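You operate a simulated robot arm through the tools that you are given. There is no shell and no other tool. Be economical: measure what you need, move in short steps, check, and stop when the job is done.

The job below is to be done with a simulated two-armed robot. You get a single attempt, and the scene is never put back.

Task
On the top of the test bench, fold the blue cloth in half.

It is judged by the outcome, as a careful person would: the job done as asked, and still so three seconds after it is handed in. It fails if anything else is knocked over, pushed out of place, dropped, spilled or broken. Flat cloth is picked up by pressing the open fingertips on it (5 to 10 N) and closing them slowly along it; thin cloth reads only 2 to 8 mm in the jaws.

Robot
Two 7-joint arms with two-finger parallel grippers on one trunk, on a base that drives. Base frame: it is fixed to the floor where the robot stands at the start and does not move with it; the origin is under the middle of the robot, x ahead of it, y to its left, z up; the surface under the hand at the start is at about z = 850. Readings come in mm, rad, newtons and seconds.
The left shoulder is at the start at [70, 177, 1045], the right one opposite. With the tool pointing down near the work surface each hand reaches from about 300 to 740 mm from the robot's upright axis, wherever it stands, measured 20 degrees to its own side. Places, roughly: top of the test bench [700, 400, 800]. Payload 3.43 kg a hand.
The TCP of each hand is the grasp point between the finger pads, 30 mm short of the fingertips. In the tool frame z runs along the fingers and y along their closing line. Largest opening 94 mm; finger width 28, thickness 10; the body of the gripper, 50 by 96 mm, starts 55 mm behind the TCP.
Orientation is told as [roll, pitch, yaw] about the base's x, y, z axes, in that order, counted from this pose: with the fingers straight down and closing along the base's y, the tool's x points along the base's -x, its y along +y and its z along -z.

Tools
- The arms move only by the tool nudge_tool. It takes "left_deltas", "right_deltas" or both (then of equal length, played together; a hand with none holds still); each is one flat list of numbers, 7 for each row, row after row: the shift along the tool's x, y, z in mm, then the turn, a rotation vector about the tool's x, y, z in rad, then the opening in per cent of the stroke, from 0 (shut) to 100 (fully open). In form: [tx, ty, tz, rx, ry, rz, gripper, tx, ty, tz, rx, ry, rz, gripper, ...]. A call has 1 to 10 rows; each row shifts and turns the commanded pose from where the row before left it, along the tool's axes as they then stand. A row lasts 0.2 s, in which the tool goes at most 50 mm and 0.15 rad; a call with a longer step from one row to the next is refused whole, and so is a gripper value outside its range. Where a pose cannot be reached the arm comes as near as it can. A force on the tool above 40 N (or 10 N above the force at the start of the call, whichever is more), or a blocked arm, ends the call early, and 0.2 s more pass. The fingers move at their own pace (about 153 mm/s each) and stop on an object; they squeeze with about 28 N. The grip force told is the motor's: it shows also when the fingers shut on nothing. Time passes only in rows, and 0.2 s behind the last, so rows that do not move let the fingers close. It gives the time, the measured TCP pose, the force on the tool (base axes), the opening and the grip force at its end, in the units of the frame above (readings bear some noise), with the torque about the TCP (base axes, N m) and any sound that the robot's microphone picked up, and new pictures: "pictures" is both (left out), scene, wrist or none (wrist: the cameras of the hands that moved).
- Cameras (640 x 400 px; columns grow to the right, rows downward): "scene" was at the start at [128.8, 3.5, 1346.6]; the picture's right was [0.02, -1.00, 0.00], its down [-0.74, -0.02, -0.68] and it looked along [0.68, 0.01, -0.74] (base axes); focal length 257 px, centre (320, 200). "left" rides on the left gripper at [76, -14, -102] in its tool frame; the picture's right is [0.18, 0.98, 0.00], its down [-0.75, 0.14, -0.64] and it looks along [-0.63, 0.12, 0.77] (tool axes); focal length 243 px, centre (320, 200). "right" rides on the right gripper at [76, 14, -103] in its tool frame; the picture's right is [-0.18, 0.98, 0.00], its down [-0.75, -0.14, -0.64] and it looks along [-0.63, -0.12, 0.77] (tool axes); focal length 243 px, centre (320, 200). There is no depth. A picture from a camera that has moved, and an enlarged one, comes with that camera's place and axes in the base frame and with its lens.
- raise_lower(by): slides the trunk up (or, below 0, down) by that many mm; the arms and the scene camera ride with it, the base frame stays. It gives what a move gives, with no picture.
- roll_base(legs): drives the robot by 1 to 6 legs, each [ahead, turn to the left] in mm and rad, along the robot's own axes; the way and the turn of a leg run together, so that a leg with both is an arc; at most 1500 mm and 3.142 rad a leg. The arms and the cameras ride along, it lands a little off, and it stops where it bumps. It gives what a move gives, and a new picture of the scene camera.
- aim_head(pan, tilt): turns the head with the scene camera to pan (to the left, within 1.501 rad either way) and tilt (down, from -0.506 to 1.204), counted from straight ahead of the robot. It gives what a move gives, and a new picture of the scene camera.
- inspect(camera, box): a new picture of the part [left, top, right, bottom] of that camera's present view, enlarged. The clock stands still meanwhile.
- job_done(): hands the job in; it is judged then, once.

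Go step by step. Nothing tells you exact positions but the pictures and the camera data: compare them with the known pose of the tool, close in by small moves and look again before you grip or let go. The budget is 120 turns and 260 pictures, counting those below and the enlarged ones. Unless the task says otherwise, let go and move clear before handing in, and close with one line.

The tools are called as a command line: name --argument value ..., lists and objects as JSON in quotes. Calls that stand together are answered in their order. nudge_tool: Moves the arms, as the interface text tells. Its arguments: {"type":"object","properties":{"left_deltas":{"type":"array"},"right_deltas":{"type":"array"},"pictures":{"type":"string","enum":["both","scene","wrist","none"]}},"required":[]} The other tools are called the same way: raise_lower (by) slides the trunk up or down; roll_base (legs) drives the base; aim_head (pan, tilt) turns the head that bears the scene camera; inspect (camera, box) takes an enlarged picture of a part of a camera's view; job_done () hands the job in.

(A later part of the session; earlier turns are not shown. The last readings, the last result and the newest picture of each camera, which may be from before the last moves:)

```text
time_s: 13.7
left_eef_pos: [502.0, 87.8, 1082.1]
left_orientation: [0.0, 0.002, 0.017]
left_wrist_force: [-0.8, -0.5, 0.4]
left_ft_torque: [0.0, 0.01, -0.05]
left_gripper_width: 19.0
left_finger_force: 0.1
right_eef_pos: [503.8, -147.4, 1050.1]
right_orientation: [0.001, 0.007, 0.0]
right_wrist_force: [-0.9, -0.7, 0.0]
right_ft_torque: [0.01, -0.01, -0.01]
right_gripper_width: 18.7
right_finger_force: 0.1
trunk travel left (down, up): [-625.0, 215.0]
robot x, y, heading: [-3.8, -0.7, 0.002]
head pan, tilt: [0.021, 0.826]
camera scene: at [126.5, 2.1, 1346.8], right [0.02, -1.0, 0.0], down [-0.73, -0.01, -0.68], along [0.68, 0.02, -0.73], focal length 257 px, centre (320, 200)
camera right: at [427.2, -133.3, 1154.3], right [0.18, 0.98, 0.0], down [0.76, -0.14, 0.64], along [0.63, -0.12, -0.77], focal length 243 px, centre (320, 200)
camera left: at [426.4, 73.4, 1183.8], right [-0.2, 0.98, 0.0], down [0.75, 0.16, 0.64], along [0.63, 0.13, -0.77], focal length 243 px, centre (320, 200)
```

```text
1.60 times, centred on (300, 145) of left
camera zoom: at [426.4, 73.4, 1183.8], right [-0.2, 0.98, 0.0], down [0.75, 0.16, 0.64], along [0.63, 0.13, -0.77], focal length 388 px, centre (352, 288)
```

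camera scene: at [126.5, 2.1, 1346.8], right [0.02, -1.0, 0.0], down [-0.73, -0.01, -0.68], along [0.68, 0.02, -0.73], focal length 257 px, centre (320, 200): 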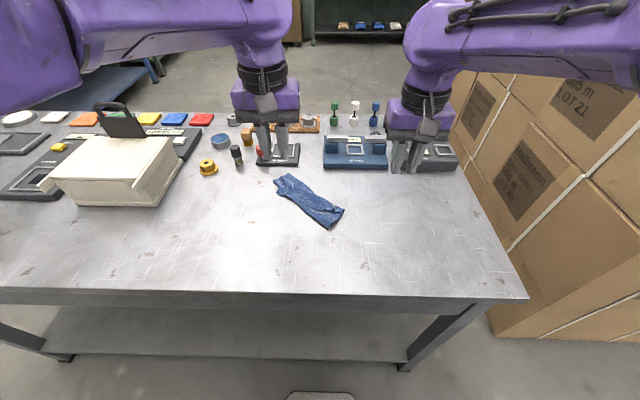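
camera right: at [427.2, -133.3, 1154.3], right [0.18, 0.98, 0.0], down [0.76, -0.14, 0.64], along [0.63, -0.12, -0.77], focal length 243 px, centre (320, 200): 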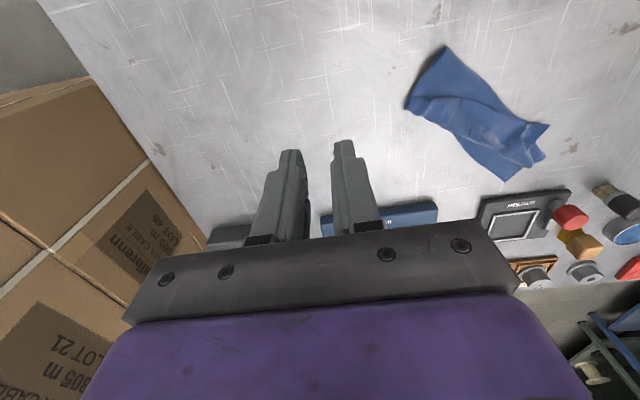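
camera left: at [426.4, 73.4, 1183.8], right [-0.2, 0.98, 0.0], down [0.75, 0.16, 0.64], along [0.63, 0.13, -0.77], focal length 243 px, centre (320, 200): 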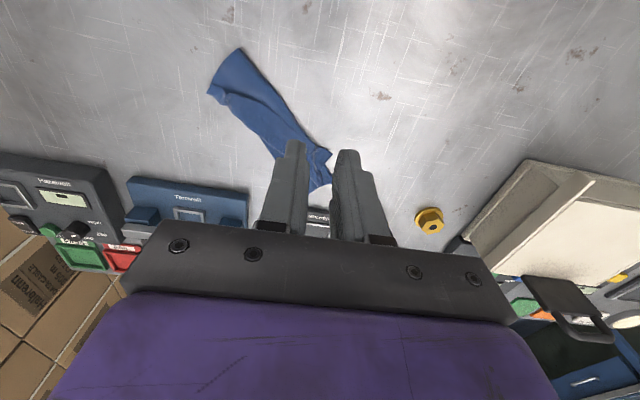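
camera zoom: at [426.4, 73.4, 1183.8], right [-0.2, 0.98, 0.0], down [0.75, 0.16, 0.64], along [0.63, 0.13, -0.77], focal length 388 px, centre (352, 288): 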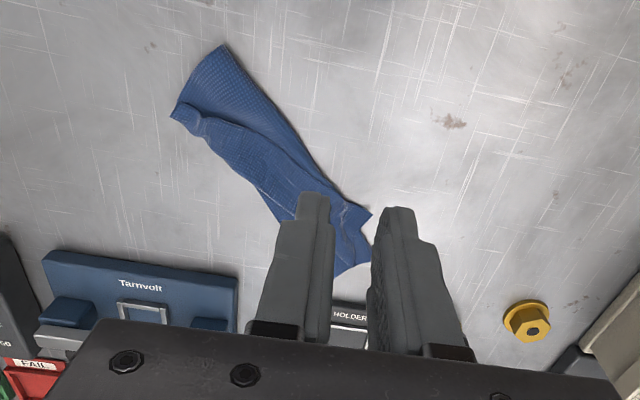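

The edge that I moved has curled back on itself (D tip≈(606,131), C tip≈(548,-48), far corner A≈(688,113)), so it isn't a clean fold. I will pull D and C back toward the robot to flatten the cloth, then refold gripping only the very edge. First the left hand goes over D's tip.

nudge_tool --left_deltas '[-22, 5, 38, 0, 0, 0, 18, -22, 5, 38, 0, 0, 0, 18, -22, 5, 38, 0, 0, 0, 18, -22, 5, 38, 0, 0, 0, 18, -22, 5, 34, 0, 0, 0, 18]'

inspect --camera "scene" --box '[240, 150, 384, 250]'

inspect --camera "left" --box '[160, 60, 480, 260]'

```text
time_s: 14.9
left_eef_pos: [612.0, 114.9, 893.2]
left_orientation: [-0.002, 0.004, 0.018]
left_wrist_force: [0.0, 0.2, -1.2]
left_ft_torque: [-0.01, 0.01, -0.03]
left_gripper_width: 16.6
left_finger_force: 0.0
right_eef_pos: [506.4, -145.2, 1050.1]
right_orientation: [0.0, 0.011, 0.0]
right_wrist_force: [0.5, 0.6, 0.5]
right_ft_torque: [-0.03, 0.0, 0.01]
right_gripper_width: 18.7
right_finger_force: 0.0
trunk travel left (down, up): [-625.0, 215.0]
robot x, y, heading: [0.4, 1.6, -0.006]
head pan, tilt: [0.021, 0.826]
camera scene: at [130.5, 3.9, 1346.4], right [0.02, -1.0, 0.0], down [-0.74, -0.02, -0.68], along [0.68, 0.01, -0.74], focal length 257 px, centre (320, 200)
camera left: at [538.2, 100.0, 995.9], right [-0.2, 0.98, 0.0], down [0.75, 0.15, 0.64], along [0.62, 0.13, -0.77], focal length 243 px, centre (320, 200)
```

scene: 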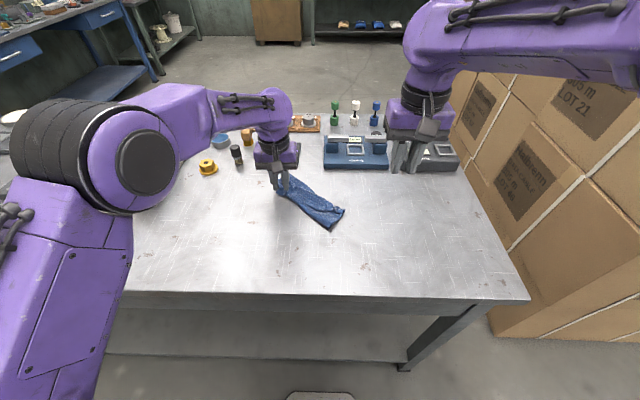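
left: 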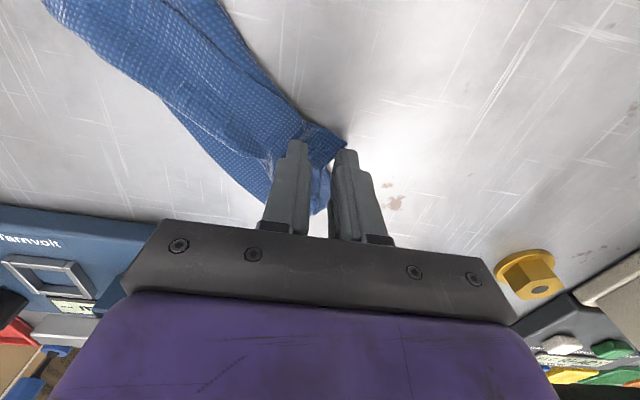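

```text
4.00 times, centred on (312, 200) of scene
camera zoom: at [130.5, 3.9, 1346.4], right [0.02, -1.0, 0.0], down [-0.74, -0.02, -0.68], along [0.68, 0.01, -0.74], focal length 1029 px, centre (352, 200)
```

zoom: 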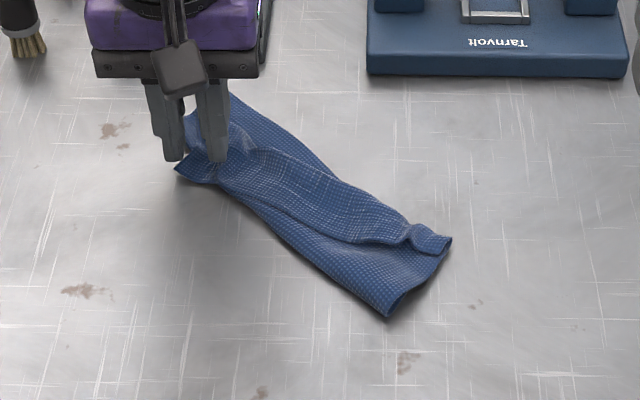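

```text
2.00 times, centred on (320, 160) of left
camera zoom: at [538.2, 100.0, 995.9], right [-0.2, 0.98, 0.0], down [0.75, 0.15, 0.64], along [0.62, 0.13, -0.77], focal length 485 px, centre (320, 280)
```

zoom: 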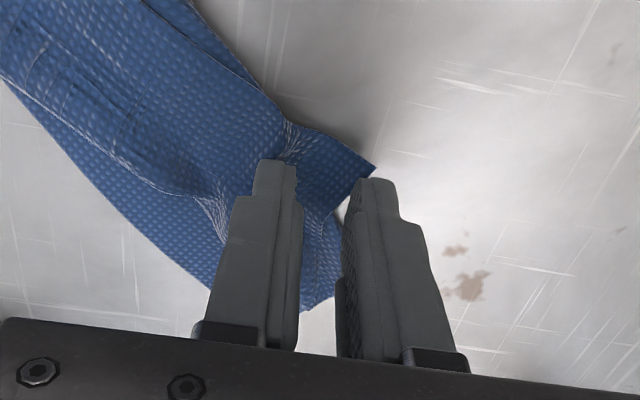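

The D tip lies slightly nearer to the robot than the fingers. I shift 12 mm back, press and close.

nudge_tool --left_deltas '[12, -3, 0, 0, 0, 0, 20, 0, 0, 4, 0, 0, 0, 20, 0, 0, 4, 0, 0, 0, 20, 0, 0, 2.5, 0, 0, 0, 20, 0, 0, 1.5, 0, 0, 0, 17, 0, 0, 0, 0, 0, 0, 14, 0, 0, 0, 0, 0, 0, 10, 0, 0, 0, 0, 0, 0, 6, 0, 0, 0, 0, 0, 0, 2, 0, 0, 0, 0, 0, 0, 0]' --pictures "wrist"

```text
time_s: 17.1
left_eef_pos: [599.0, 111.9, 882.4]
left_orientation: [-0.002, 0.002, 0.02]
left_wrist_force: [1.2, -1.6, 7.9]
left_ft_torque: [-0.08, -0.02, 0.03]
left_gripper_width: 1.8
left_finger_force: 28.1
right_eef_pos: [504.6, -146.8, 1050.9]
right_orientation: [0.0, 0.008, 0.001]
right_wrist_force: [-0.3, 1.0, -0.4]
right_ft_torque: [-0.01, -0.02, 0.04]
right_gripper_width: 19.0
right_finger_force: 0.0
trunk travel left (down, up): [-625.0, 215.0]
robot x, y, heading: [0.7, -0.8, -0.001]
head pan, tilt: [0.021, 0.826]
camera left: at [523.7, 96.8, 984.9], right [-0.2, 0.98, 0.0], down [0.75, 0.16, 0.64], along [0.63, 0.13, -0.77], focal length 243 px, centre (320, 200)
```

left: 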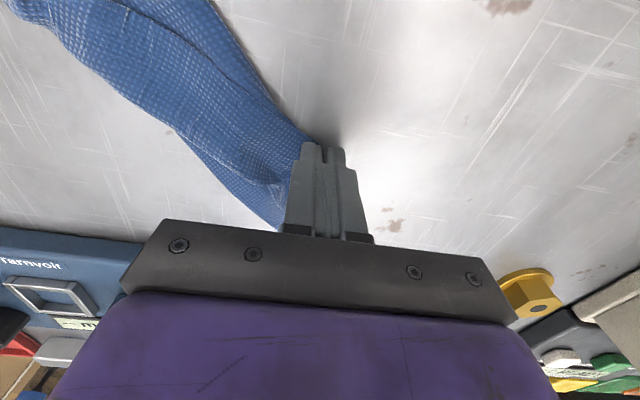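

Gripped. I lift and carry D away from the crease, back and to the left, to open the flap.

nudge_tool --left_deltas '[5, 5, -20, 0, 0, 0, 0, 10, 10, -20, 0, 0, 0, 0, 20, 20, -5, 0, 0, 0, 0, 25, 20, 0, 0, 0, 0, 0, 25, 20, 5, 0, 0, 0, 0]' --pictures "wrist"

inspect --camera "scene" --box '[200, 150, 360, 250]'

```text
time_s: 18.3
left_eef_pos: [514.1, 186.7, 922.0]
left_orientation: [0.0, 0.004, 0.018]
left_wrist_force: [0.4, -0.7, -0.9]
left_ft_torque: [-0.05, 0.01, -0.01]
left_gripper_width: 1.8
left_finger_force: 27.7
right_eef_pos: [505.6, -145.1, 1051.0]
right_orientation: [-0.001, 0.008, 0.0]
right_wrist_force: [1.3, -0.1, 0.2]
right_ft_torque: [-0.04, 0.02, 0.02]
right_gripper_width: 18.8
right_finger_force: 0.1
trunk travel left (down, up): [-625.0, 215.0]
robot x, y, heading: [0.4, 3.4, 0.0]
head pan, tilt: [0.021, 0.826]
camera left: at [438.2, 172.2, 1025.4], right [-0.2, 0.98, 0.0], down [0.75, 0.16, 0.64], along [0.63, 0.13, -0.77], focal length 243 px, centre (320, 200)
```

left: 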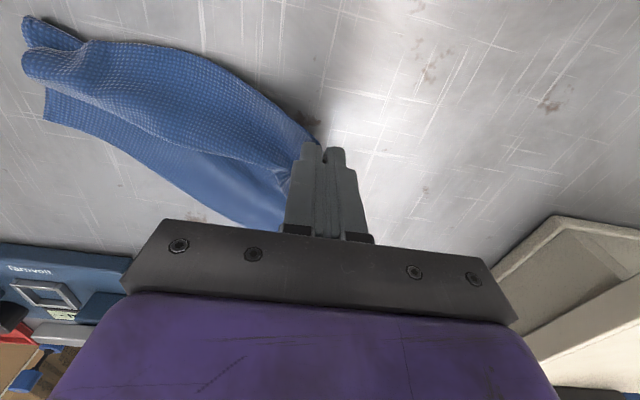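

```text
4.00 times, centred on (280, 200) of scene
camera zoom: at [127.8, 4.3, 1346.7], right [0.02, -1.0, 0.0], down [-0.73, -0.02, -0.68], along [0.68, 0.01, -0.73], focal length 1029 px, centre (480, 200)
```

zoom: 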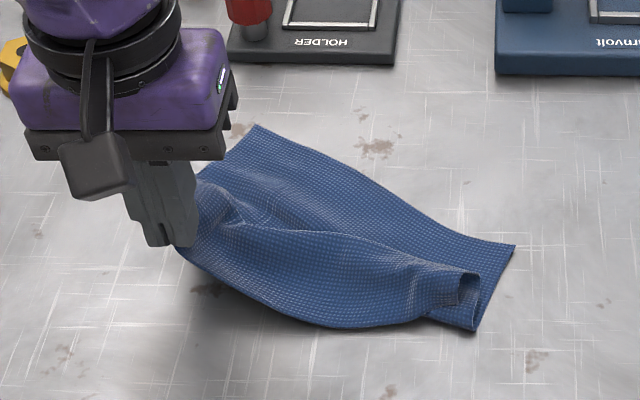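

The flap is opening. I take D further out, set it down and release. After that I'll open C with the right hand.

nudge_tool --left_deltas '[10, 20, 10, 0, 0, 0, 0, 12, 20, 12, 0, 0, 0, 0, 5, 5, 10, 0, 0, 0, 0, 0, 0, 0, 0, 0, 0, 10, 0, 0, 0, 0, 0, 0, 20, 0, 0, -20, 0, 0, 0, 20, 0, 40, -30, 0, 0, 0, 20, 0, 40, -30, 0, 0, 0, 20, 10, 40, -10, 0, 0, 0, 20]' --right_deltas '[0, 10, 0, 0, 0, 0, 20, 0, 10, 0, 0, 0, 0, 20, 0, 10, 0, 0, 0, 0, 20, 0, 10, 0, 0, 0, 0, 20, 0, 5, 0, 0, 0, 0, 20, 0, 0, 20, 0, 0, 0, 20, 0, 0, 20, 0, 0, 0, 20, 0, 0, 10, 0, 0, 0, 20, 0, 0, 0, 0, 0, 0, 20]'

inspect --camera "scene" --box '[220, 150, 380, 250]'

```text
time_s: 20.3
left_eef_pos: [472.6, 352.5, 979.1]
left_orientation: [-0.004, 0.002, 0.017]
left_wrist_force: [-0.2, 0.5, -1.0]
left_ft_torque: [0.0, -0.01, 0.0]
left_gripper_width: 18.8
left_finger_force: 0.0
right_eef_pos: [503.4, -101.6, 1000.3]
right_orientation: [-0.002, 0.008, -0.001]
right_wrist_force: [0.4, -0.7, 0.5]
right_ft_torque: [-0.02, 0.01, 0.01]
right_gripper_width: 18.9
right_finger_force: 0.1
trunk travel left (down, up): [-625.0, 215.0]
robot x, y, heading: [-0.3, -1.2, 0.001]
head pan, tilt: [0.021, 0.826]
camera scene: at [128.0, 5.0, 1346.7], right [0.02, -1.0, 0.0], down [-0.73, -0.02, -0.68], along [0.68, 0.01, -0.73], focal length 257 px, centre (320, 200)
camera right: at [427.7, -87.7, 1104.5], right [0.18, 0.98, 0.0], down [0.76, -0.14, 0.64], along [0.62, -0.12, -0.77], focal length 243 px, centre (320, 200)
camera left: at [397.7, 338.6, 1081.3], right [-0.2, 0.98, 0.0], down [0.75, 0.16, 0.64], along [0.63, 0.13, -0.77], focal length 243 px, centre (320, 200)
```

scene: 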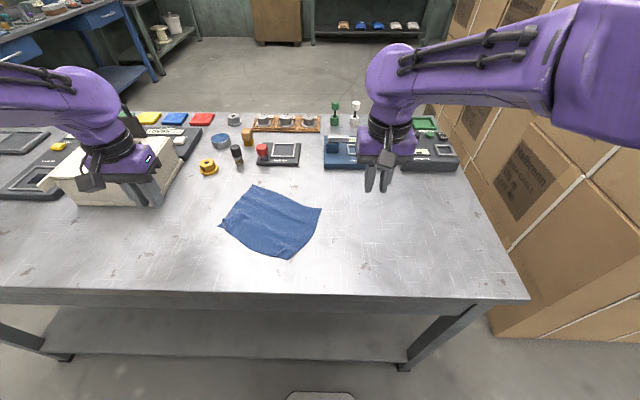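
right: 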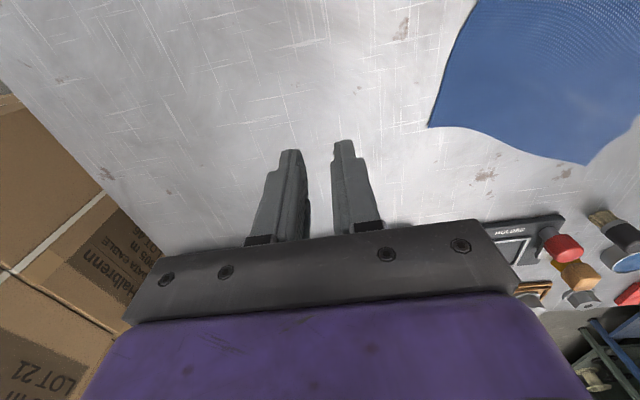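
left: 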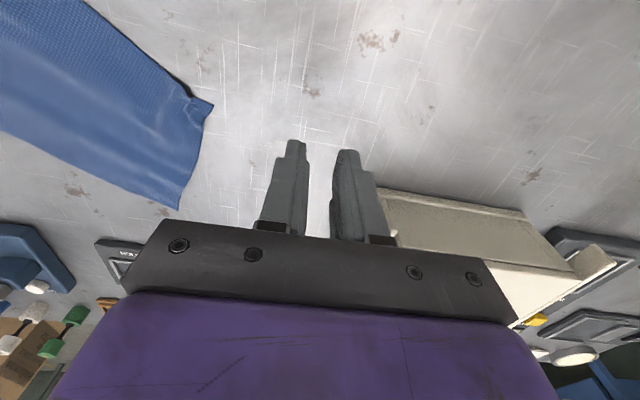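

```text
4.00 times, centred on (300, 200) of scene
camera zoom: at [128.0, 5.0, 1346.7], right [0.02, -1.0, 0.0], down [-0.73, -0.02, -0.68], along [0.68, 0.01, -0.73], focal length 1029 px, centre (400, 200)
```

zoom: 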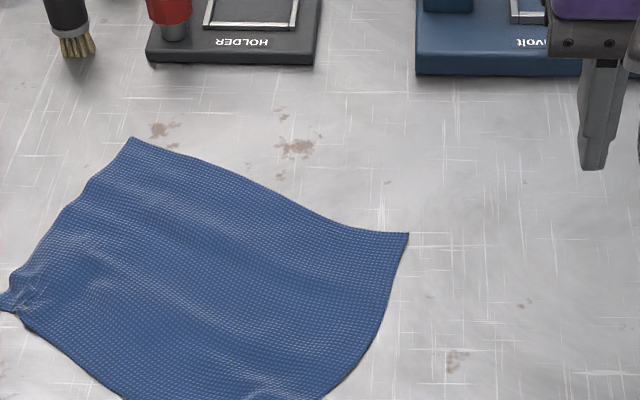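

The cloth is now completely flat: A(648,203), B(562,5), C(414,69), D(500,252), turned by about 0.41 rad. This time I fold the far edge AB toward the robot onto CD, because the wrists can turn the needed way in that direction. I move above the inner side of A and B with the hands yawed to match.

nudge_tool --left_deltas '[-33.3, -35.3, 4, 0, 0, 0, 20, -33.3, -35.3, 4, 0, 0, 0, 20, -33.3, -35.3, 4, 0, 0, 0, 20, -33.3, -35.3, 4, 0, 0, 0, 20, -33.3, -35.3, 3, 0, 0, 0, 20, 0, 0, 0, 0, 0, 0.142, 20, 0, 0, 0, 0, 0, 0.142, 20, 0, 0, 0, 0, 0, 0.142, 20]' --right_deltas '[-14.4, 26.3, 8, 0, 0, 0, 20, -14.4, 26.3, 8, 0, 0, 0, 20, -14.4, 26.3, 8, 0, 0, 0, 20, -14.4, 26.3, 8, 0, 0, 0, 20, -14.4, 26.3, 8, 0, 0, 0, 20, 0, 0, 0, 0, 0, 0.137, 20, 0, 0, 0, 0, 0, 0.137, 20, 0, 0, 0, 0, 0, 0.137, 20]'

```text
time_s: 22.1
left_eef_pos: [644.4, 176.5, 958.1]
left_orientation: [-0.003, 0.002, -0.409]
left_wrist_force: [0.3, 0.5, 0.2]
left_ft_torque: [-0.01, -0.01, 0.0]
left_gripper_width: 18.8
left_finger_force: 0.0
right_eef_pos: [583.8, 17.8, 966.4]
right_orientation: [0.023, 0.023, -0.439]
right_wrist_force: [0.5, -0.8, -0.5]
right_ft_torque: [-0.03, -0.01, -0.02]
right_gripper_width: 18.8
right_finger_force: 0.1
trunk travel left (down, up): [-625.0, 215.0]
robot x, y, heading: [1.8, -1.8, 0.004]
head pan, tilt: [0.021, 0.826]
camera scene: at [128.9, 3.6, 1346.6], right [0.02, -1.0, 0.0], down [-0.74, -0.02, -0.68], along [0.68, 0.01, -0.74], focal length 257 px, centre (320, 200)
camera right: at [521.2, 59.6, 1071.4], right [0.58, 0.81, 0.02], down [0.63, -0.47, 0.62], along [0.51, -0.35, -0.78], focal length 243 px, centre (320, 200)
camera left: at [568.8, 194.7, 1061.4], right [0.22, 0.97, 0.0], down [0.75, -0.17, 0.64], along [0.62, -0.15, -0.77], focal length 243 px, centre (320, 200)
```

scene: 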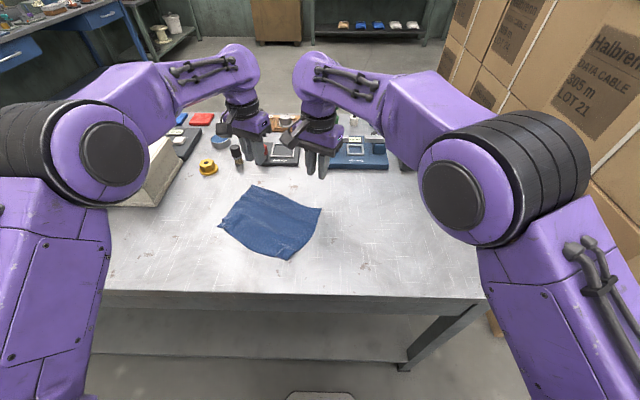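
right: 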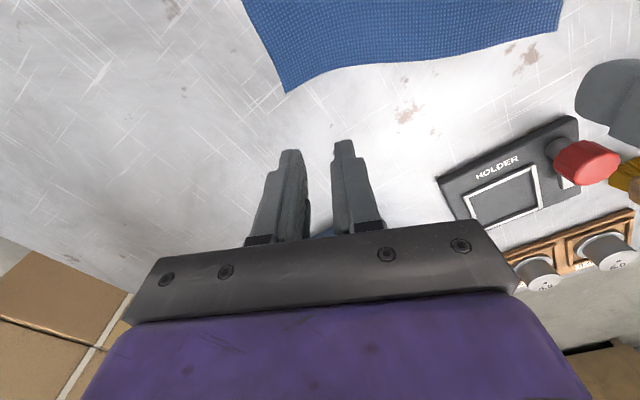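
left: 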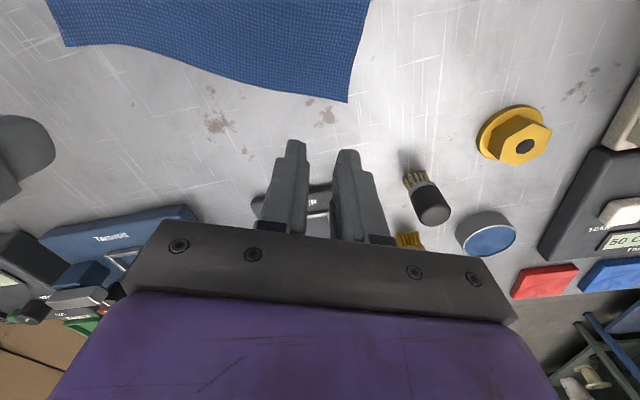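

I refined the corners to A(640,201) and B(553,5). I shift the hands onto the edge and go down to just above it.

nudge_tool --left_deltas '[6, -3.7, 24, 0, 0, 0, 20, 6, -3.7, 24, 0, 0, 0, 20, 0, 0, 20, 0, 0, 0, 20, 0, 0, 4, 0, 0, 0, 20]' --right_deltas '[13, 2, 25, 0, 0, 0, 20, 13, 2, 25, 0, 0, 0, 20, 0, 0, 25, 0, 0, 0, 20, 0, 0, 5, 0, 0, 0, 20]' --pictures "none"

inspect --camera "right" --box '[160, 60, 480, 260]'

inspect --camera "left" --box '[160, 60, 480, 260]'

```text
time_s: 23.1
left_eef_pos: [630.4, 174.1, 888.3]
left_orientation: [-0.002, -0.001, -0.409]
left_wrist_force: [-0.3, -0.9, 0.0]
left_ft_torque: [-0.01, -0.01, 0.02]
left_gripper_width: 18.8
left_finger_force: 0.0
right_eef_pos: [561.9, 36.4, 887.9]
right_orientation: [0.02, 0.017, -0.435]
right_wrist_force: [0.3, -0.2, 0.6]
right_ft_torque: [-0.03, -0.01, 0.01]
right_gripper_width: 18.8
right_finger_force: 0.0
trunk travel left (down, up): [-625.0, 215.0]
robot x, y, heading: [1.0, 1.6, 0.003]
head pan, tilt: [0.021, 0.826]
```

```text
2.00 times, centred on (320, 160) of right
camera zoom: at [497.5, 78.2, 992.4], right [0.58, 0.81, 0.02], down [0.63, -0.46, 0.63], along [0.52, -0.35, -0.78], focal length 485 px, centre (320, 280)
```

zoom: 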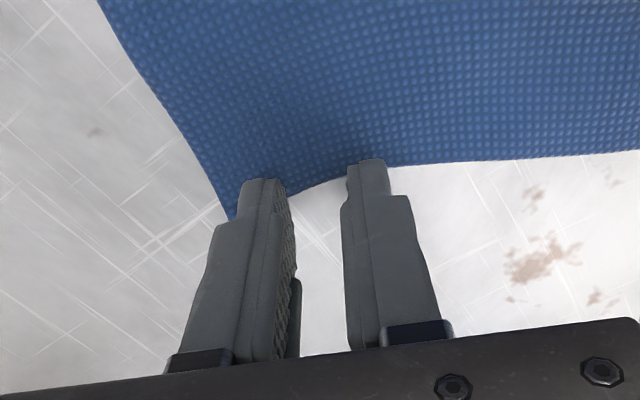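

```text
2.00 times, centred on (320, 160) of left
camera zoom: at [555.4, 192.2, 990.7], right [0.22, 0.97, 0.0], down [0.75, -0.17, 0.64], along [0.62, -0.14, -0.77], focal length 485 px, centre (320, 280)
```

zoom: 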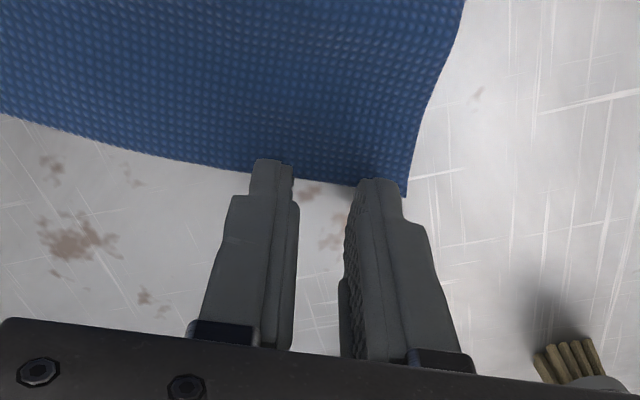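

The fingers overlap the edge by about 8–14 mm, which suits this grip. I shift the right hand 4 mm further onto the cloth and press both down.

nudge_tool --left_deltas '[1, 0, 3, 0, 0, 0, 20, 0, 0, 2, 0, 0, 0, 20, 0, 0, 1.5, 0, 0, 0, 20, 0, 0, 1, 0, 0, 0, 20]' --right_deltas '[5, 0, 3, 0, 0, 0, 20, 0, 0, 2, 0, 0, 0, 20, 0, 0, 1.5, 0, 0, 0, 20, 0, 0, 1, 0, 0, 0, 20]' --pictures "none"

```text
time_s: 24.1
left_eef_pos: [626.1, 173.9, 881.9]
left_orientation: [-0.001, 0.001, -0.408]
left_wrist_force: [0.1, -0.5, 0.0]
left_ft_torque: [0.04, 0.01, -0.03]
left_gripper_width: 18.8
left_finger_force: 0.1
right_eef_pos: [553.0, 36.0, 881.0]
right_orientation: [0.019, 0.014, -0.438]
right_wrist_force: [6.4, -2.1, 38.8]
right_ft_torque: [-0.58, 0.16, 0.12]
right_gripper_width: 18.4
right_finger_force: 0.2
trunk travel left (down, up): [-625.0, 215.0]
robot x, y, heading: [0.1, -0.8, -0.003]
head pan, tilt: [0.021, 0.826]
```

The right hand presses too hard (39 N) and the left not yet. I adjust both.

nudge_tool --left_deltas '[-2, 0, 0.8, 0, 0, 0, 20, 0, 0, 0.7, 0, 0, 0, 20]' --right_deltas '[0, 0, -1, 0, 0, 0, 20, -4, 0, -0.5, 0, 0, 0, 20]' --pictures "none"

inspect --camera "right" --box '[160, 60, 480, 260]'

inspect --camera "left" --box '[160, 60, 480, 260]'

```text
time_s: 24.7
left_eef_pos: [629.5, 173.6, 880.7]
left_orientation: [0.001, -0.003, -0.409]
left_wrist_force: [-0.5, -0.2, 14.9]
left_ft_torque: [0.1, 0.05, -0.03]
left_gripper_width: 18.6
left_finger_force: 0.1
right_eef_pos: [556.4, 37.2, 882.6]
right_orientation: [0.022, 0.019, -0.433]
right_wrist_force: [0.0, 0.1, 0.8]
right_ft_torque: [0.0, 0.05, -0.01]
right_gripper_width: 18.8
right_finger_force: 0.2
trunk travel left (down, up): [-625.0, 215.0]
robot x, y, heading: [-0.6, -1.9, 0.005]
head pan, tilt: [0.021, 0.826]
```

```text
2.00 times, centred on (320, 160) of right
camera zoom: at [492.8, 78.8, 987.9], right [0.58, 0.81, 0.02], down [0.63, -0.46, 0.62], along [0.52, -0.35, -0.78], focal length 485 px, centre (320, 280)
```

zoom: 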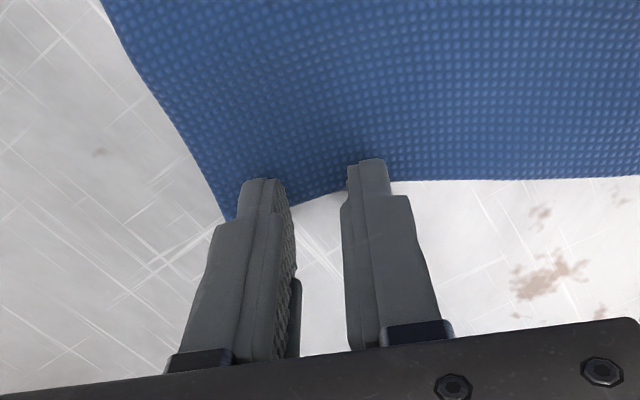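

```text
2.00 times, centred on (320, 160) of left
camera zoom: at [553.9, 191.6, 983.6], right [0.22, 0.98, 0.0], down [0.75, -0.17, 0.64], along [0.63, -0.14, -0.77], focal length 485 px, centre (320, 280)
```

zoom: 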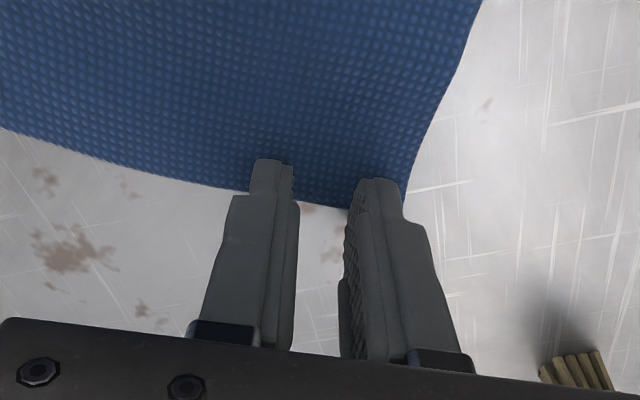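

Both hands are well placed. I balance the pressing, then close slowly.

nudge_tool --left_deltas '[0, 0, -0.3, 0, 0, 0, 20, 0, 0, 0, 0, 0, 0, 18, 0, 0, 0, 0, 0, 0, 16, 0, 0, 0, 0, 0, 0, 14, 0, 0, 0, 0, 0, 0, 11, 0, 0, 0, 0, 0, 0, 8, 0, 0, 0, 0, 0, 0, 5, 0, 0, 0, 0, 0, 0, 2, 0, 0, 0, 0, 0, 0, 0, 0, 0, 0, 0, 0, 0, 0]' --right_deltas '[0, 0, 1.2, 0.012, -0.026, 0, 20, 0, 0, 0.4, 0, 0, 0, 18, 0, 0, 0, 0, 0, 0, 16, 0, 0, 0, 0, 0, 0, 14, 0, 0, 0, 0, 0, 0, 11, 0, 0, 0, 0, 0, 0, 8, 0, 0, 0, 0, 0, 0, 5, 0, 0, 0, 0, 0, 0, 2, 0, 0, 0, 0, 0, 0, 0, 0, 0, 0, 0, 0, 0, 0]' --pictures "wrist"

```text
time_s: 26.2
left_eef_pos: [628.5, 173.4, 880.7]
left_orientation: [0.0, 0.0, -0.41]
left_wrist_force: [-0.4, 0.2, 7.3]
left_ft_torque: [0.07, 0.05, 0.02]
left_gripper_width: 3.4
left_finger_force: 0.2
right_eef_pos: [560.8, 32.4, 881.5]
right_orientation: [0.01, -0.011, -0.443]
right_wrist_force: [0.2, 0.8, 12.6]
right_ft_torque: [-0.03, 0.09, 0.0]
right_gripper_width: 5.0
right_finger_force: 0.0
trunk travel left (down, up): [-625.0, 215.0]
robot x, y, heading: [-1.6, -1.8, -0.003]
head pan, tilt: [0.021, 0.826]
stopped in row 7 (right hand): the force on the tool passed its limit at 41 N (the readings are from after the stop); the commanded pose is now the measured one
camera right: at [495.4, 76.5, 983.7], right [0.59, 0.81, 0.01], down [0.61, -0.45, 0.65], along [0.53, -0.37, -0.76], focal length 243 px, centre (320, 200)
camera left: at [553.8, 191.9, 983.8], right [0.22, 0.97, 0.0], down [0.75, -0.17, 0.64], along [0.63, -0.14, -0.77], focal length 243 px, centre (320, 200)
```

right: 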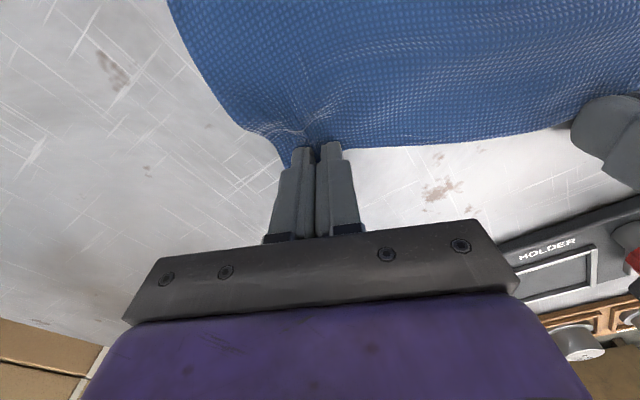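
left: 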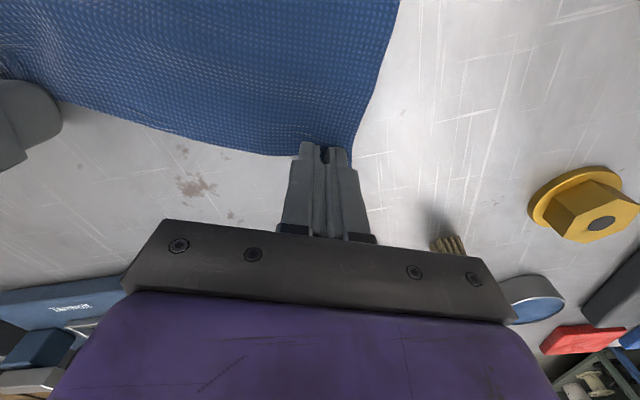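

Nearly shut. I finish closing both, easing the right hand up half a millimetre.

nudge_tool --left_deltas '[0, 0, 0, 0, 0, 0, 1, 0, 0, 0, 0, 0, 0, 0, 0, 0, 0, 0, 0, 0, 0, 0, 0, 0, 0, 0, 0, 0]' --right_deltas '[0, 0, -0.4, 0, 0, 0, 3, 0, 0, 0, 0, 0, 0, 0, 0, 0, 0, 0, 0, 0, 0, 0, 0, 0, 0, 0, 0, 0]' --pictures "none"

```text
time_s: 27.2
left_eef_pos: [629.5, 174.1, 882.2]
left_orientation: [-0.001, -0.001, -0.409]
left_wrist_force: [1.0, 0.7, 19.5]
left_ft_torque: [0.15, 0.14, 0.01]
left_gripper_width: 0.0
left_finger_force: 27.8
right_eef_pos: [559.3, 30.4, 883.0]
right_orientation: [0.012, -0.007, -0.445]
right_wrist_force: [-0.3, 0.7, -0.7]
right_ft_torque: [0.01, -0.02, -0.04]
right_gripper_width: 0.0
right_finger_force: 27.8
trunk travel left (down, up): [-625.0, 215.0]
robot x, y, heading: [0.8, -1.2, 0.004]
head pan, tilt: [0.021, 0.826]
```

Both jaws read 0 mm, so the cloth slipped out. I raise slightly, open, and look again before taking a bit more overlap.

nudge_tool --left_deltas '[0, 0, -8, 0, 0, 0, 0, 0, 0, 0, 0, 0, 0, 25, 0, 0, 0, 0, 0, 0, 25]' --right_deltas '[0, 0, -6, -0.01, 0, 0, 0, 0, 0, 0, 0, 0, 0, 25, 0, 0, 0, 0, 0, 0, 25]' --pictures "none"

inspect --camera "right" --box '[160, 60, 480, 260]'

inspect --camera "left" --box '[160, 60, 480, 260]'

```text
time_s: 28.0
left_eef_pos: [631.1, 174.9, 886.8]
left_orientation: [-0.004, 0.004, -0.408]
left_wrist_force: [0.4, 0.1, 0.2]
left_ft_torque: [0.01, -0.01, 0.0]
left_gripper_width: 23.5
left_finger_force: 0.1
right_eef_pos: [562.1, 33.2, 884.2]
right_orientation: [0.017, -0.002, -0.444]
right_wrist_force: [0.2, 0.3, -0.5]
right_ft_torque: [0.02, 0.02, 0.0]
right_gripper_width: 23.3
right_finger_force: 0.0
trunk travel left (down, up): [-625.0, 215.0]
robot x, y, heading: [-5.8, -0.1, -0.001]
head pan, tilt: [0.021, 0.826]
```

```text
2.00 times, centred on (320, 160) of right
camera zoom: at [497.2, 75.7, 987.4], right [0.59, 0.81, 0.02], down [0.61, -0.46, 0.64], along [0.53, -0.37, -0.77], focal length 485 px, centre (320, 280)
```

zoom: 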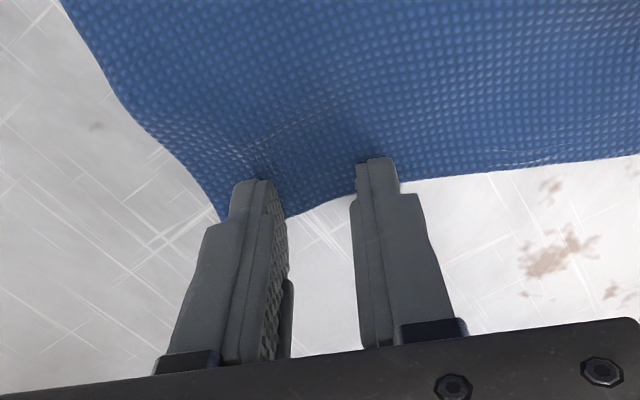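

```text
2.00 times, centred on (320, 160) of left
camera zoom: at [556.2, 192.7, 989.1], right [0.22, 0.97, 0.0], down [0.75, -0.17, 0.64], along [0.62, -0.14, -0.77], focal length 485 px, centre (320, 280)
```

zoom: 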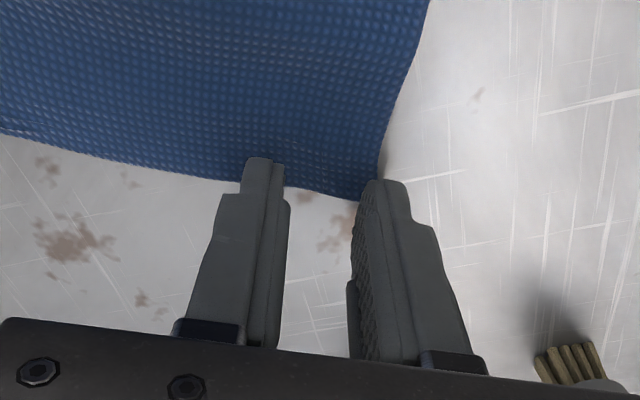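

The cloth is still flat. I take more overlap and move further in from the corners, then press.

nudge_tool --left_deltas '[9, -9, 0, 0, 0, 0, 25, 0, 0, 3, 0, 0, 0, 25, 0, 0, 2, 0, 0, 0, 25, 0, 0, 0.7, 0, 0, 0, 25]' --right_deltas '[8, 7, 0, -0.01, 0, 0, 25, 0, 0, 1, 0, 0, 0, 25, 0, 0, 1, 0, 0, 0, 25, 0, 0, 0.7, 0, 0, 0, 25]' --pictures "none"

```text
time_s: 29.0
left_eef_pos: [619.1, 170.1, 881.6]
left_orientation: [-0.004, 0.002, -0.407]
left_wrist_force: [-0.4, 0.8, 3.4]
left_ft_torque: [0.05, -0.06, 0.01]
left_gripper_width: 23.4
left_finger_force: 0.4
right_eef_pos: [561.0, 36.7, 887.6]
right_orientation: [0.043, 0.004, -0.461]
right_wrist_force: [-0.3, -0.2, -0.3]
right_ft_torque: [-0.01, 0.01, -0.02]
right_gripper_width: 23.5
right_finger_force: 0.0
trunk travel left (down, up): [-625.0, 215.0]
robot x, y, heading: [0.0, 1.8, 0.0]
head pan, tilt: [0.021, 0.826]
```

The left hand is in contact. The right hand has drifted up and rolled a little, so I correct its roll, take out some yaw and bring it down.

nudge_tool --right_deltas '[0, 0, 0, 0.035, 0, -0.06, 25, 4, 2, 2, 0, 0, -0.05, 25, 2, 0, 2, 0, 0, 0, 25]' --pictures "none"

inspect --camera "right" --box '[160, 60, 480, 260]'

inspect --camera "left" --box '[160, 60, 480, 260]'

```text
time_s: 29.8
left_eef_pos: [619.2, 169.6, 881.9]
left_orientation: [-0.004, 0.005, -0.409]
left_wrist_force: [-0.2, 0.4, 3.7]
left_ft_torque: [0.05, -0.04, 0.0]
left_gripper_width: 23.7
left_finger_force: 0.0
right_eef_pos: [557.9, 37.6, 884.2]
right_orientation: [0.005, 0.0, -0.354]
right_wrist_force: [-0.2, 0.2, -0.4]
right_ft_torque: [0.03, -0.03, -0.04]
right_gripper_width: 23.3
right_finger_force: 0.1
trunk travel left (down, up): [-625.0, 215.0]
robot x, y, heading: [2.3, 0.3, 0.004]
head pan, tilt: [0.021, 0.826]
```

```text
2.00 times, centred on (320, 160) of right
camera zoom: at [490.4, 76.6, 986.5], right [0.51, 0.86, 0.01], down [0.66, -0.4, 0.64], along [0.55, -0.33, -0.77], focal length 485 px, centre (320, 280)
```

zoom: 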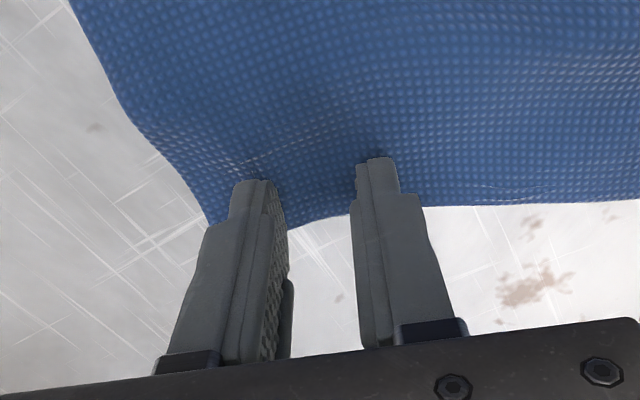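

```text
2.00 times, centred on (320, 160) of left
camera zoom: at [544.0, 187.6, 984.2], right [0.22, 0.98, 0.0], down [0.75, -0.17, 0.64], along [0.62, -0.14, -0.77], focal length 485 px, centre (320, 280)
```

zoom: 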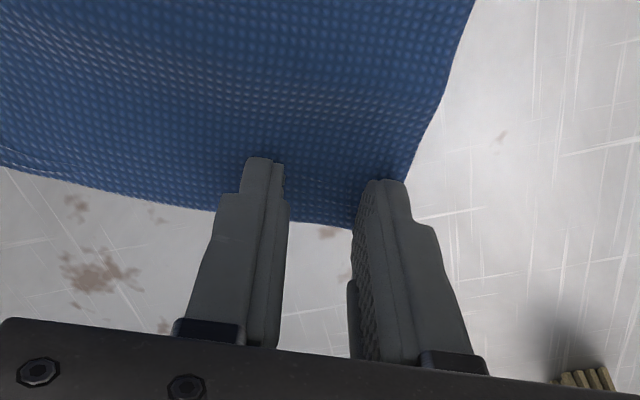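

The overlap is good now. I press the right down, the left slightly more, and close slowly.

nudge_tool --left_deltas '[0, 0, 0.5, 0, 0, 0, 25, 0, 0, 0, 0, 0, 0, 25, 0, 0, 0, 0, 0, 0, 22, 0, 0, 0, 0, 0, 0, 19, 0, 0, 0, 0, 0, 0, 16, 0, 0, 0, 0, 0, 0, 13, 0, 0, 0, 0, 0, 0, 9, 0, 0, 0, 0, 0, 0, 5, 0, 0, 0, 0, 0, 0, 0, 0, 0, 0, 0, 0, 0, 0]' --right_deltas '[0, 0, 2, 0, 0, 0, 25, 0, 0, 0.7, 0, 0, 0, 25, 0, 0, 0, 0, 0, 0, 22, 0, 0, 0, 0, 0, 0, 19, 0, 0, 0, 0, 0, 0, 16, 0, 0, 0, 0, 0, 0, 13, 0, 0, 0, 0, 0, 0, 9, 0, 0, 0, 0, 0, 0, 5, 0, 0, 0, 0, 0, 0, 0, 0, 0, 0, 0, 0, 0, 0]' --pictures "wrist"

```text
time_s: 32.0
left_eef_pos: [616.9, 167.0, 881.0]
left_orientation: [-0.003, 0.002, -0.411]
left_wrist_force: [-6.2, -15.0, 4.6]
left_ft_torque: [-0.45, 0.19, 0.12]
left_gripper_width: 2.3
left_finger_force: 28.0
right_eef_pos: [557.4, 40.3, 880.5]
right_orientation: [0.006, 0.0, -0.353]
right_wrist_force: [6.3, 14.5, 7.5]
right_ft_torque: [0.39, -0.21, 0.07]
right_gripper_width: 1.7
right_finger_force: 28.4
trunk travel left (down, up): [-625.0, 215.0]
robot x, y, heading: [2.7, -2.1, -0.002]
head pan, tilt: [0.021, 0.826]
camera right: at [488.8, 78.3, 984.5], right [0.51, 0.86, 0.01], down [0.66, -0.4, 0.64], along [0.55, -0.32, -0.77], focal length 243 px, centre (320, 200)
camera left: at [542.8, 186.4, 984.2], right [0.22, 0.97, 0.0], down [0.75, -0.17, 0.64], along [0.62, -0.15, -0.77], focal length 243 px, centre (320, 200)
```

right: 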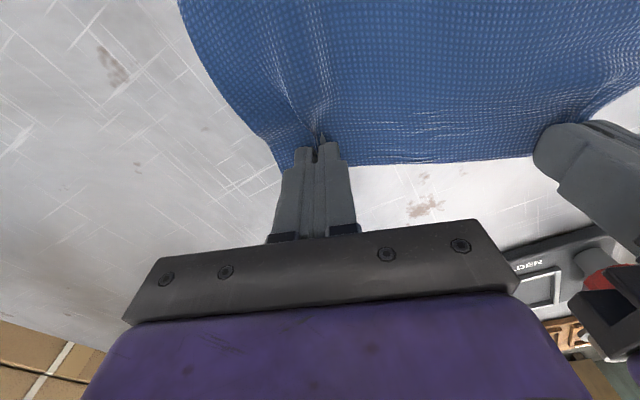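
left: 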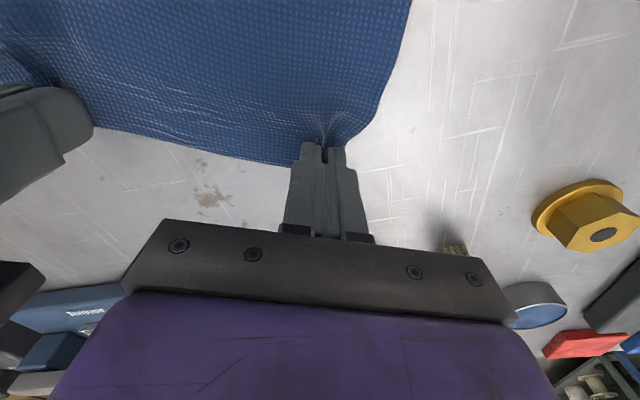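

Both grips read about 2 mm, so the cloth is held. I carry the edge up and over toward the robot in an arc, pitching the fingers as I go, and stop just past the crease to look.

nudge_tool --left_deltas '[11, -2, -20.9, 0, -0.1, 0, 0, 15.5, -2, -16.1, 0, -0.1, 0, 0, 18.6, 0, -13.3, 0, -0.1, 0, 0, 18.4, 0, -10.8, 0, -0.1, 0, 0, 19.2, 0, -7.8, 0, -0.1, 0, 0, 18.9, 0, -4, 0, -0.1, 0, 0]' --right_deltas '[11, 2.5, -20.9, 0, -0.1, 0, 0, 15.5, 2.5, -16.1, 0, -0.1, 0, 0, 18.6, 1, -13.3, 0, -0.1, 0, 0, 18.4, 1, -10.8, 0, -0.1, 0, 0, 19.2, 1, -7.8, 0, -0.1, 0, 0, 18.9, 1, -4, 0, -0.1, 0, 0]'

inspect --camera "scene" --box '[190, 150, 350, 270]'

```text
time_s: 32.2
left_eef_pos: [615.8, 166.3, 881.9]
left_orientation: [-0.009, -0.01, -0.409]
left_wrist_force: [-5.2, -10.8, 4.0]
left_ft_torque: [-0.33, 0.19, 0.06]
left_gripper_width: 1.9
left_finger_force: 28.1
right_eef_pos: [561.7, 36.1, 882.4]
right_orientation: [0.015, -0.01, -0.372]
right_wrist_force: [3.4, 12.7, 8.5]
right_ft_torque: [0.34, 0.03, 0.08]
right_gripper_width: 1.8
right_finger_force: 28.1
trunk travel left (down, up): [-625.0, 215.0]
robot x, y, heading: [2.2, 0.7, -0.005]
head pan, tilt: [0.021, 0.826]
stopped in row 1 (right hand): the force on the tool passed its limit at 55 N (the readings are from after the stop); the commanded pose is now the measured one
camera scene: at [128.0, 3.5, 1346.4], right [0.02, -1.0, 0.0], down [-0.73, -0.02, -0.68], along [0.68, 0.01, -0.73], focal length 257 px, centre (320, 200)
camera right: at [492.5, 76.0, 983.9], right [0.53, 0.85, 0.02], down [0.64, -0.41, 0.65], along [0.56, -0.33, -0.76], focal length 243 px, centre (320, 200)
camera left: at [540.0, 185.8, 983.4], right [0.22, 0.97, -0.01], down [0.74, -0.16, 0.65], along [0.63, -0.15, -0.76], focal length 243 px, centre (320, 200)
```

scene: 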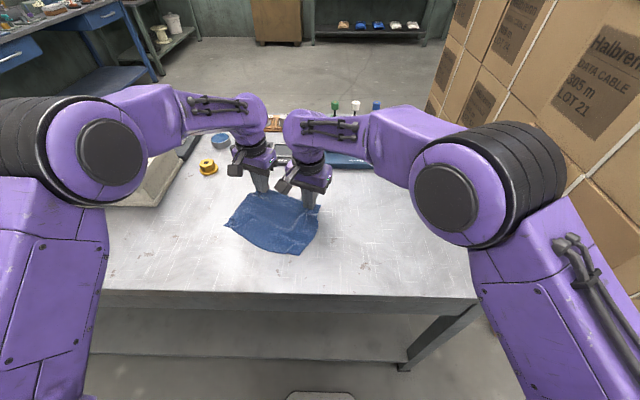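
right: 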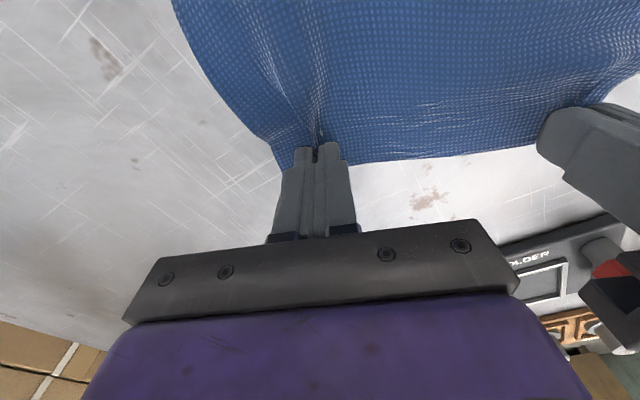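
left: 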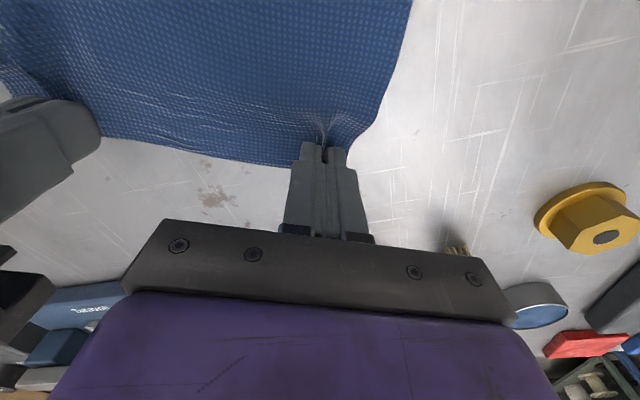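

```text
3.33 times, centred on (270, 210) of scene
camera zoom: at [128.0, 3.5, 1346.4], right [0.02, -1.0, 0.0], down [-0.73, -0.02, -0.68], along [0.68, 0.01, -0.73], focal length 858 px, centre (487, 167)
```

zoom: 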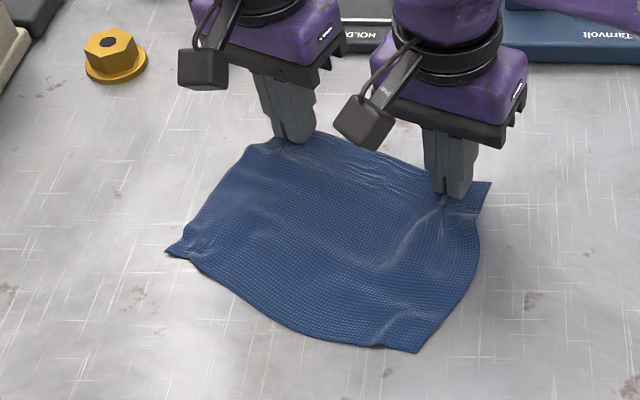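

The right arm jerked at its yaw limit and tension tripped the stop, but both grips hold. I lift gently in small steps, bring the hands together slightly, and take yaw off the right hand.

nudge_tool --left_deltas '[0, -4, -2, 0, 0, 0, 0, 2, -1, -8, 0, 0, 0, 0, 3, 0, -10, 0, 0, 0, 0, 3, 0, -10, 0, 0, 0, 0]' --right_deltas '[0, 2, -2, 0, 0, -0.03, 0, 0, 1, -8, 0, 0, -0.07, 0, 3, 0, -10, 0, 0, -0.07, 0, 3, 0, -10, 0, 0, -0.05, 0]' --pictures "scene"

inspect --camera "scene" --box '[190, 150, 350, 270]'

```text
time_s: 33.2
left_eef_pos: [606.3, 167.4, 911.4]
left_orientation: [-0.007, -0.01, -0.409]
left_wrist_force: [-1.4, -4.8, 0.1]
left_ft_torque: [-0.12, 0.04, 0.07]
left_gripper_width: 2.1
left_finger_force: 27.9
right_eef_pos: [555.4, 40.0, 909.4]
right_orientation: [0.005, -0.009, -0.145]
right_wrist_force: [0.7, 4.8, -0.4]
right_ft_torque: [0.15, -0.05, -0.06]
right_gripper_width: 1.9
right_finger_force: 27.9
trunk travel left (down, up): [-625.0, 215.0]
robot x, y, heading: [4.0, 1.0, 0.001]
head pan, tilt: [0.021, 0.826]
camera scene: at [128.2, 3.5, 1346.6], right [0.02, -1.0, 0.0], down [-0.73, -0.02, -0.68], along [0.68, 0.01, -0.73], focal length 257 px, centre (320, 200)
```

scene: 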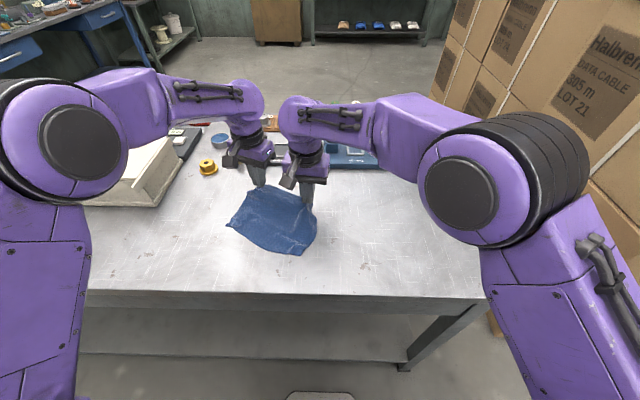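

```text
3.33 times, centred on (270, 210) of scene
camera zoom: at [128.2, 3.5, 1346.6], right [0.02, -1.0, 0.0], down [-0.73, -0.02, -0.68], along [0.68, 0.01, -0.73], focal length 858 px, centre (487, 167)
```

zoom: 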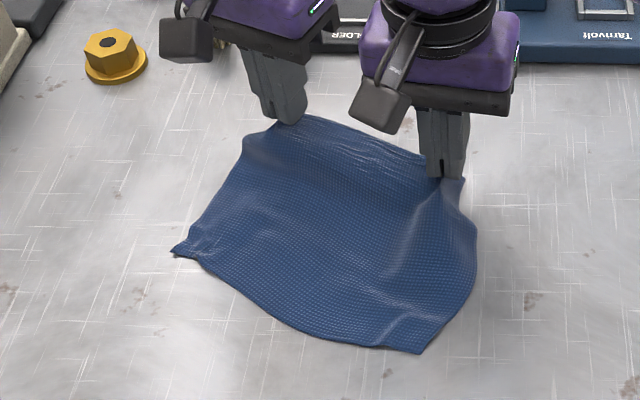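

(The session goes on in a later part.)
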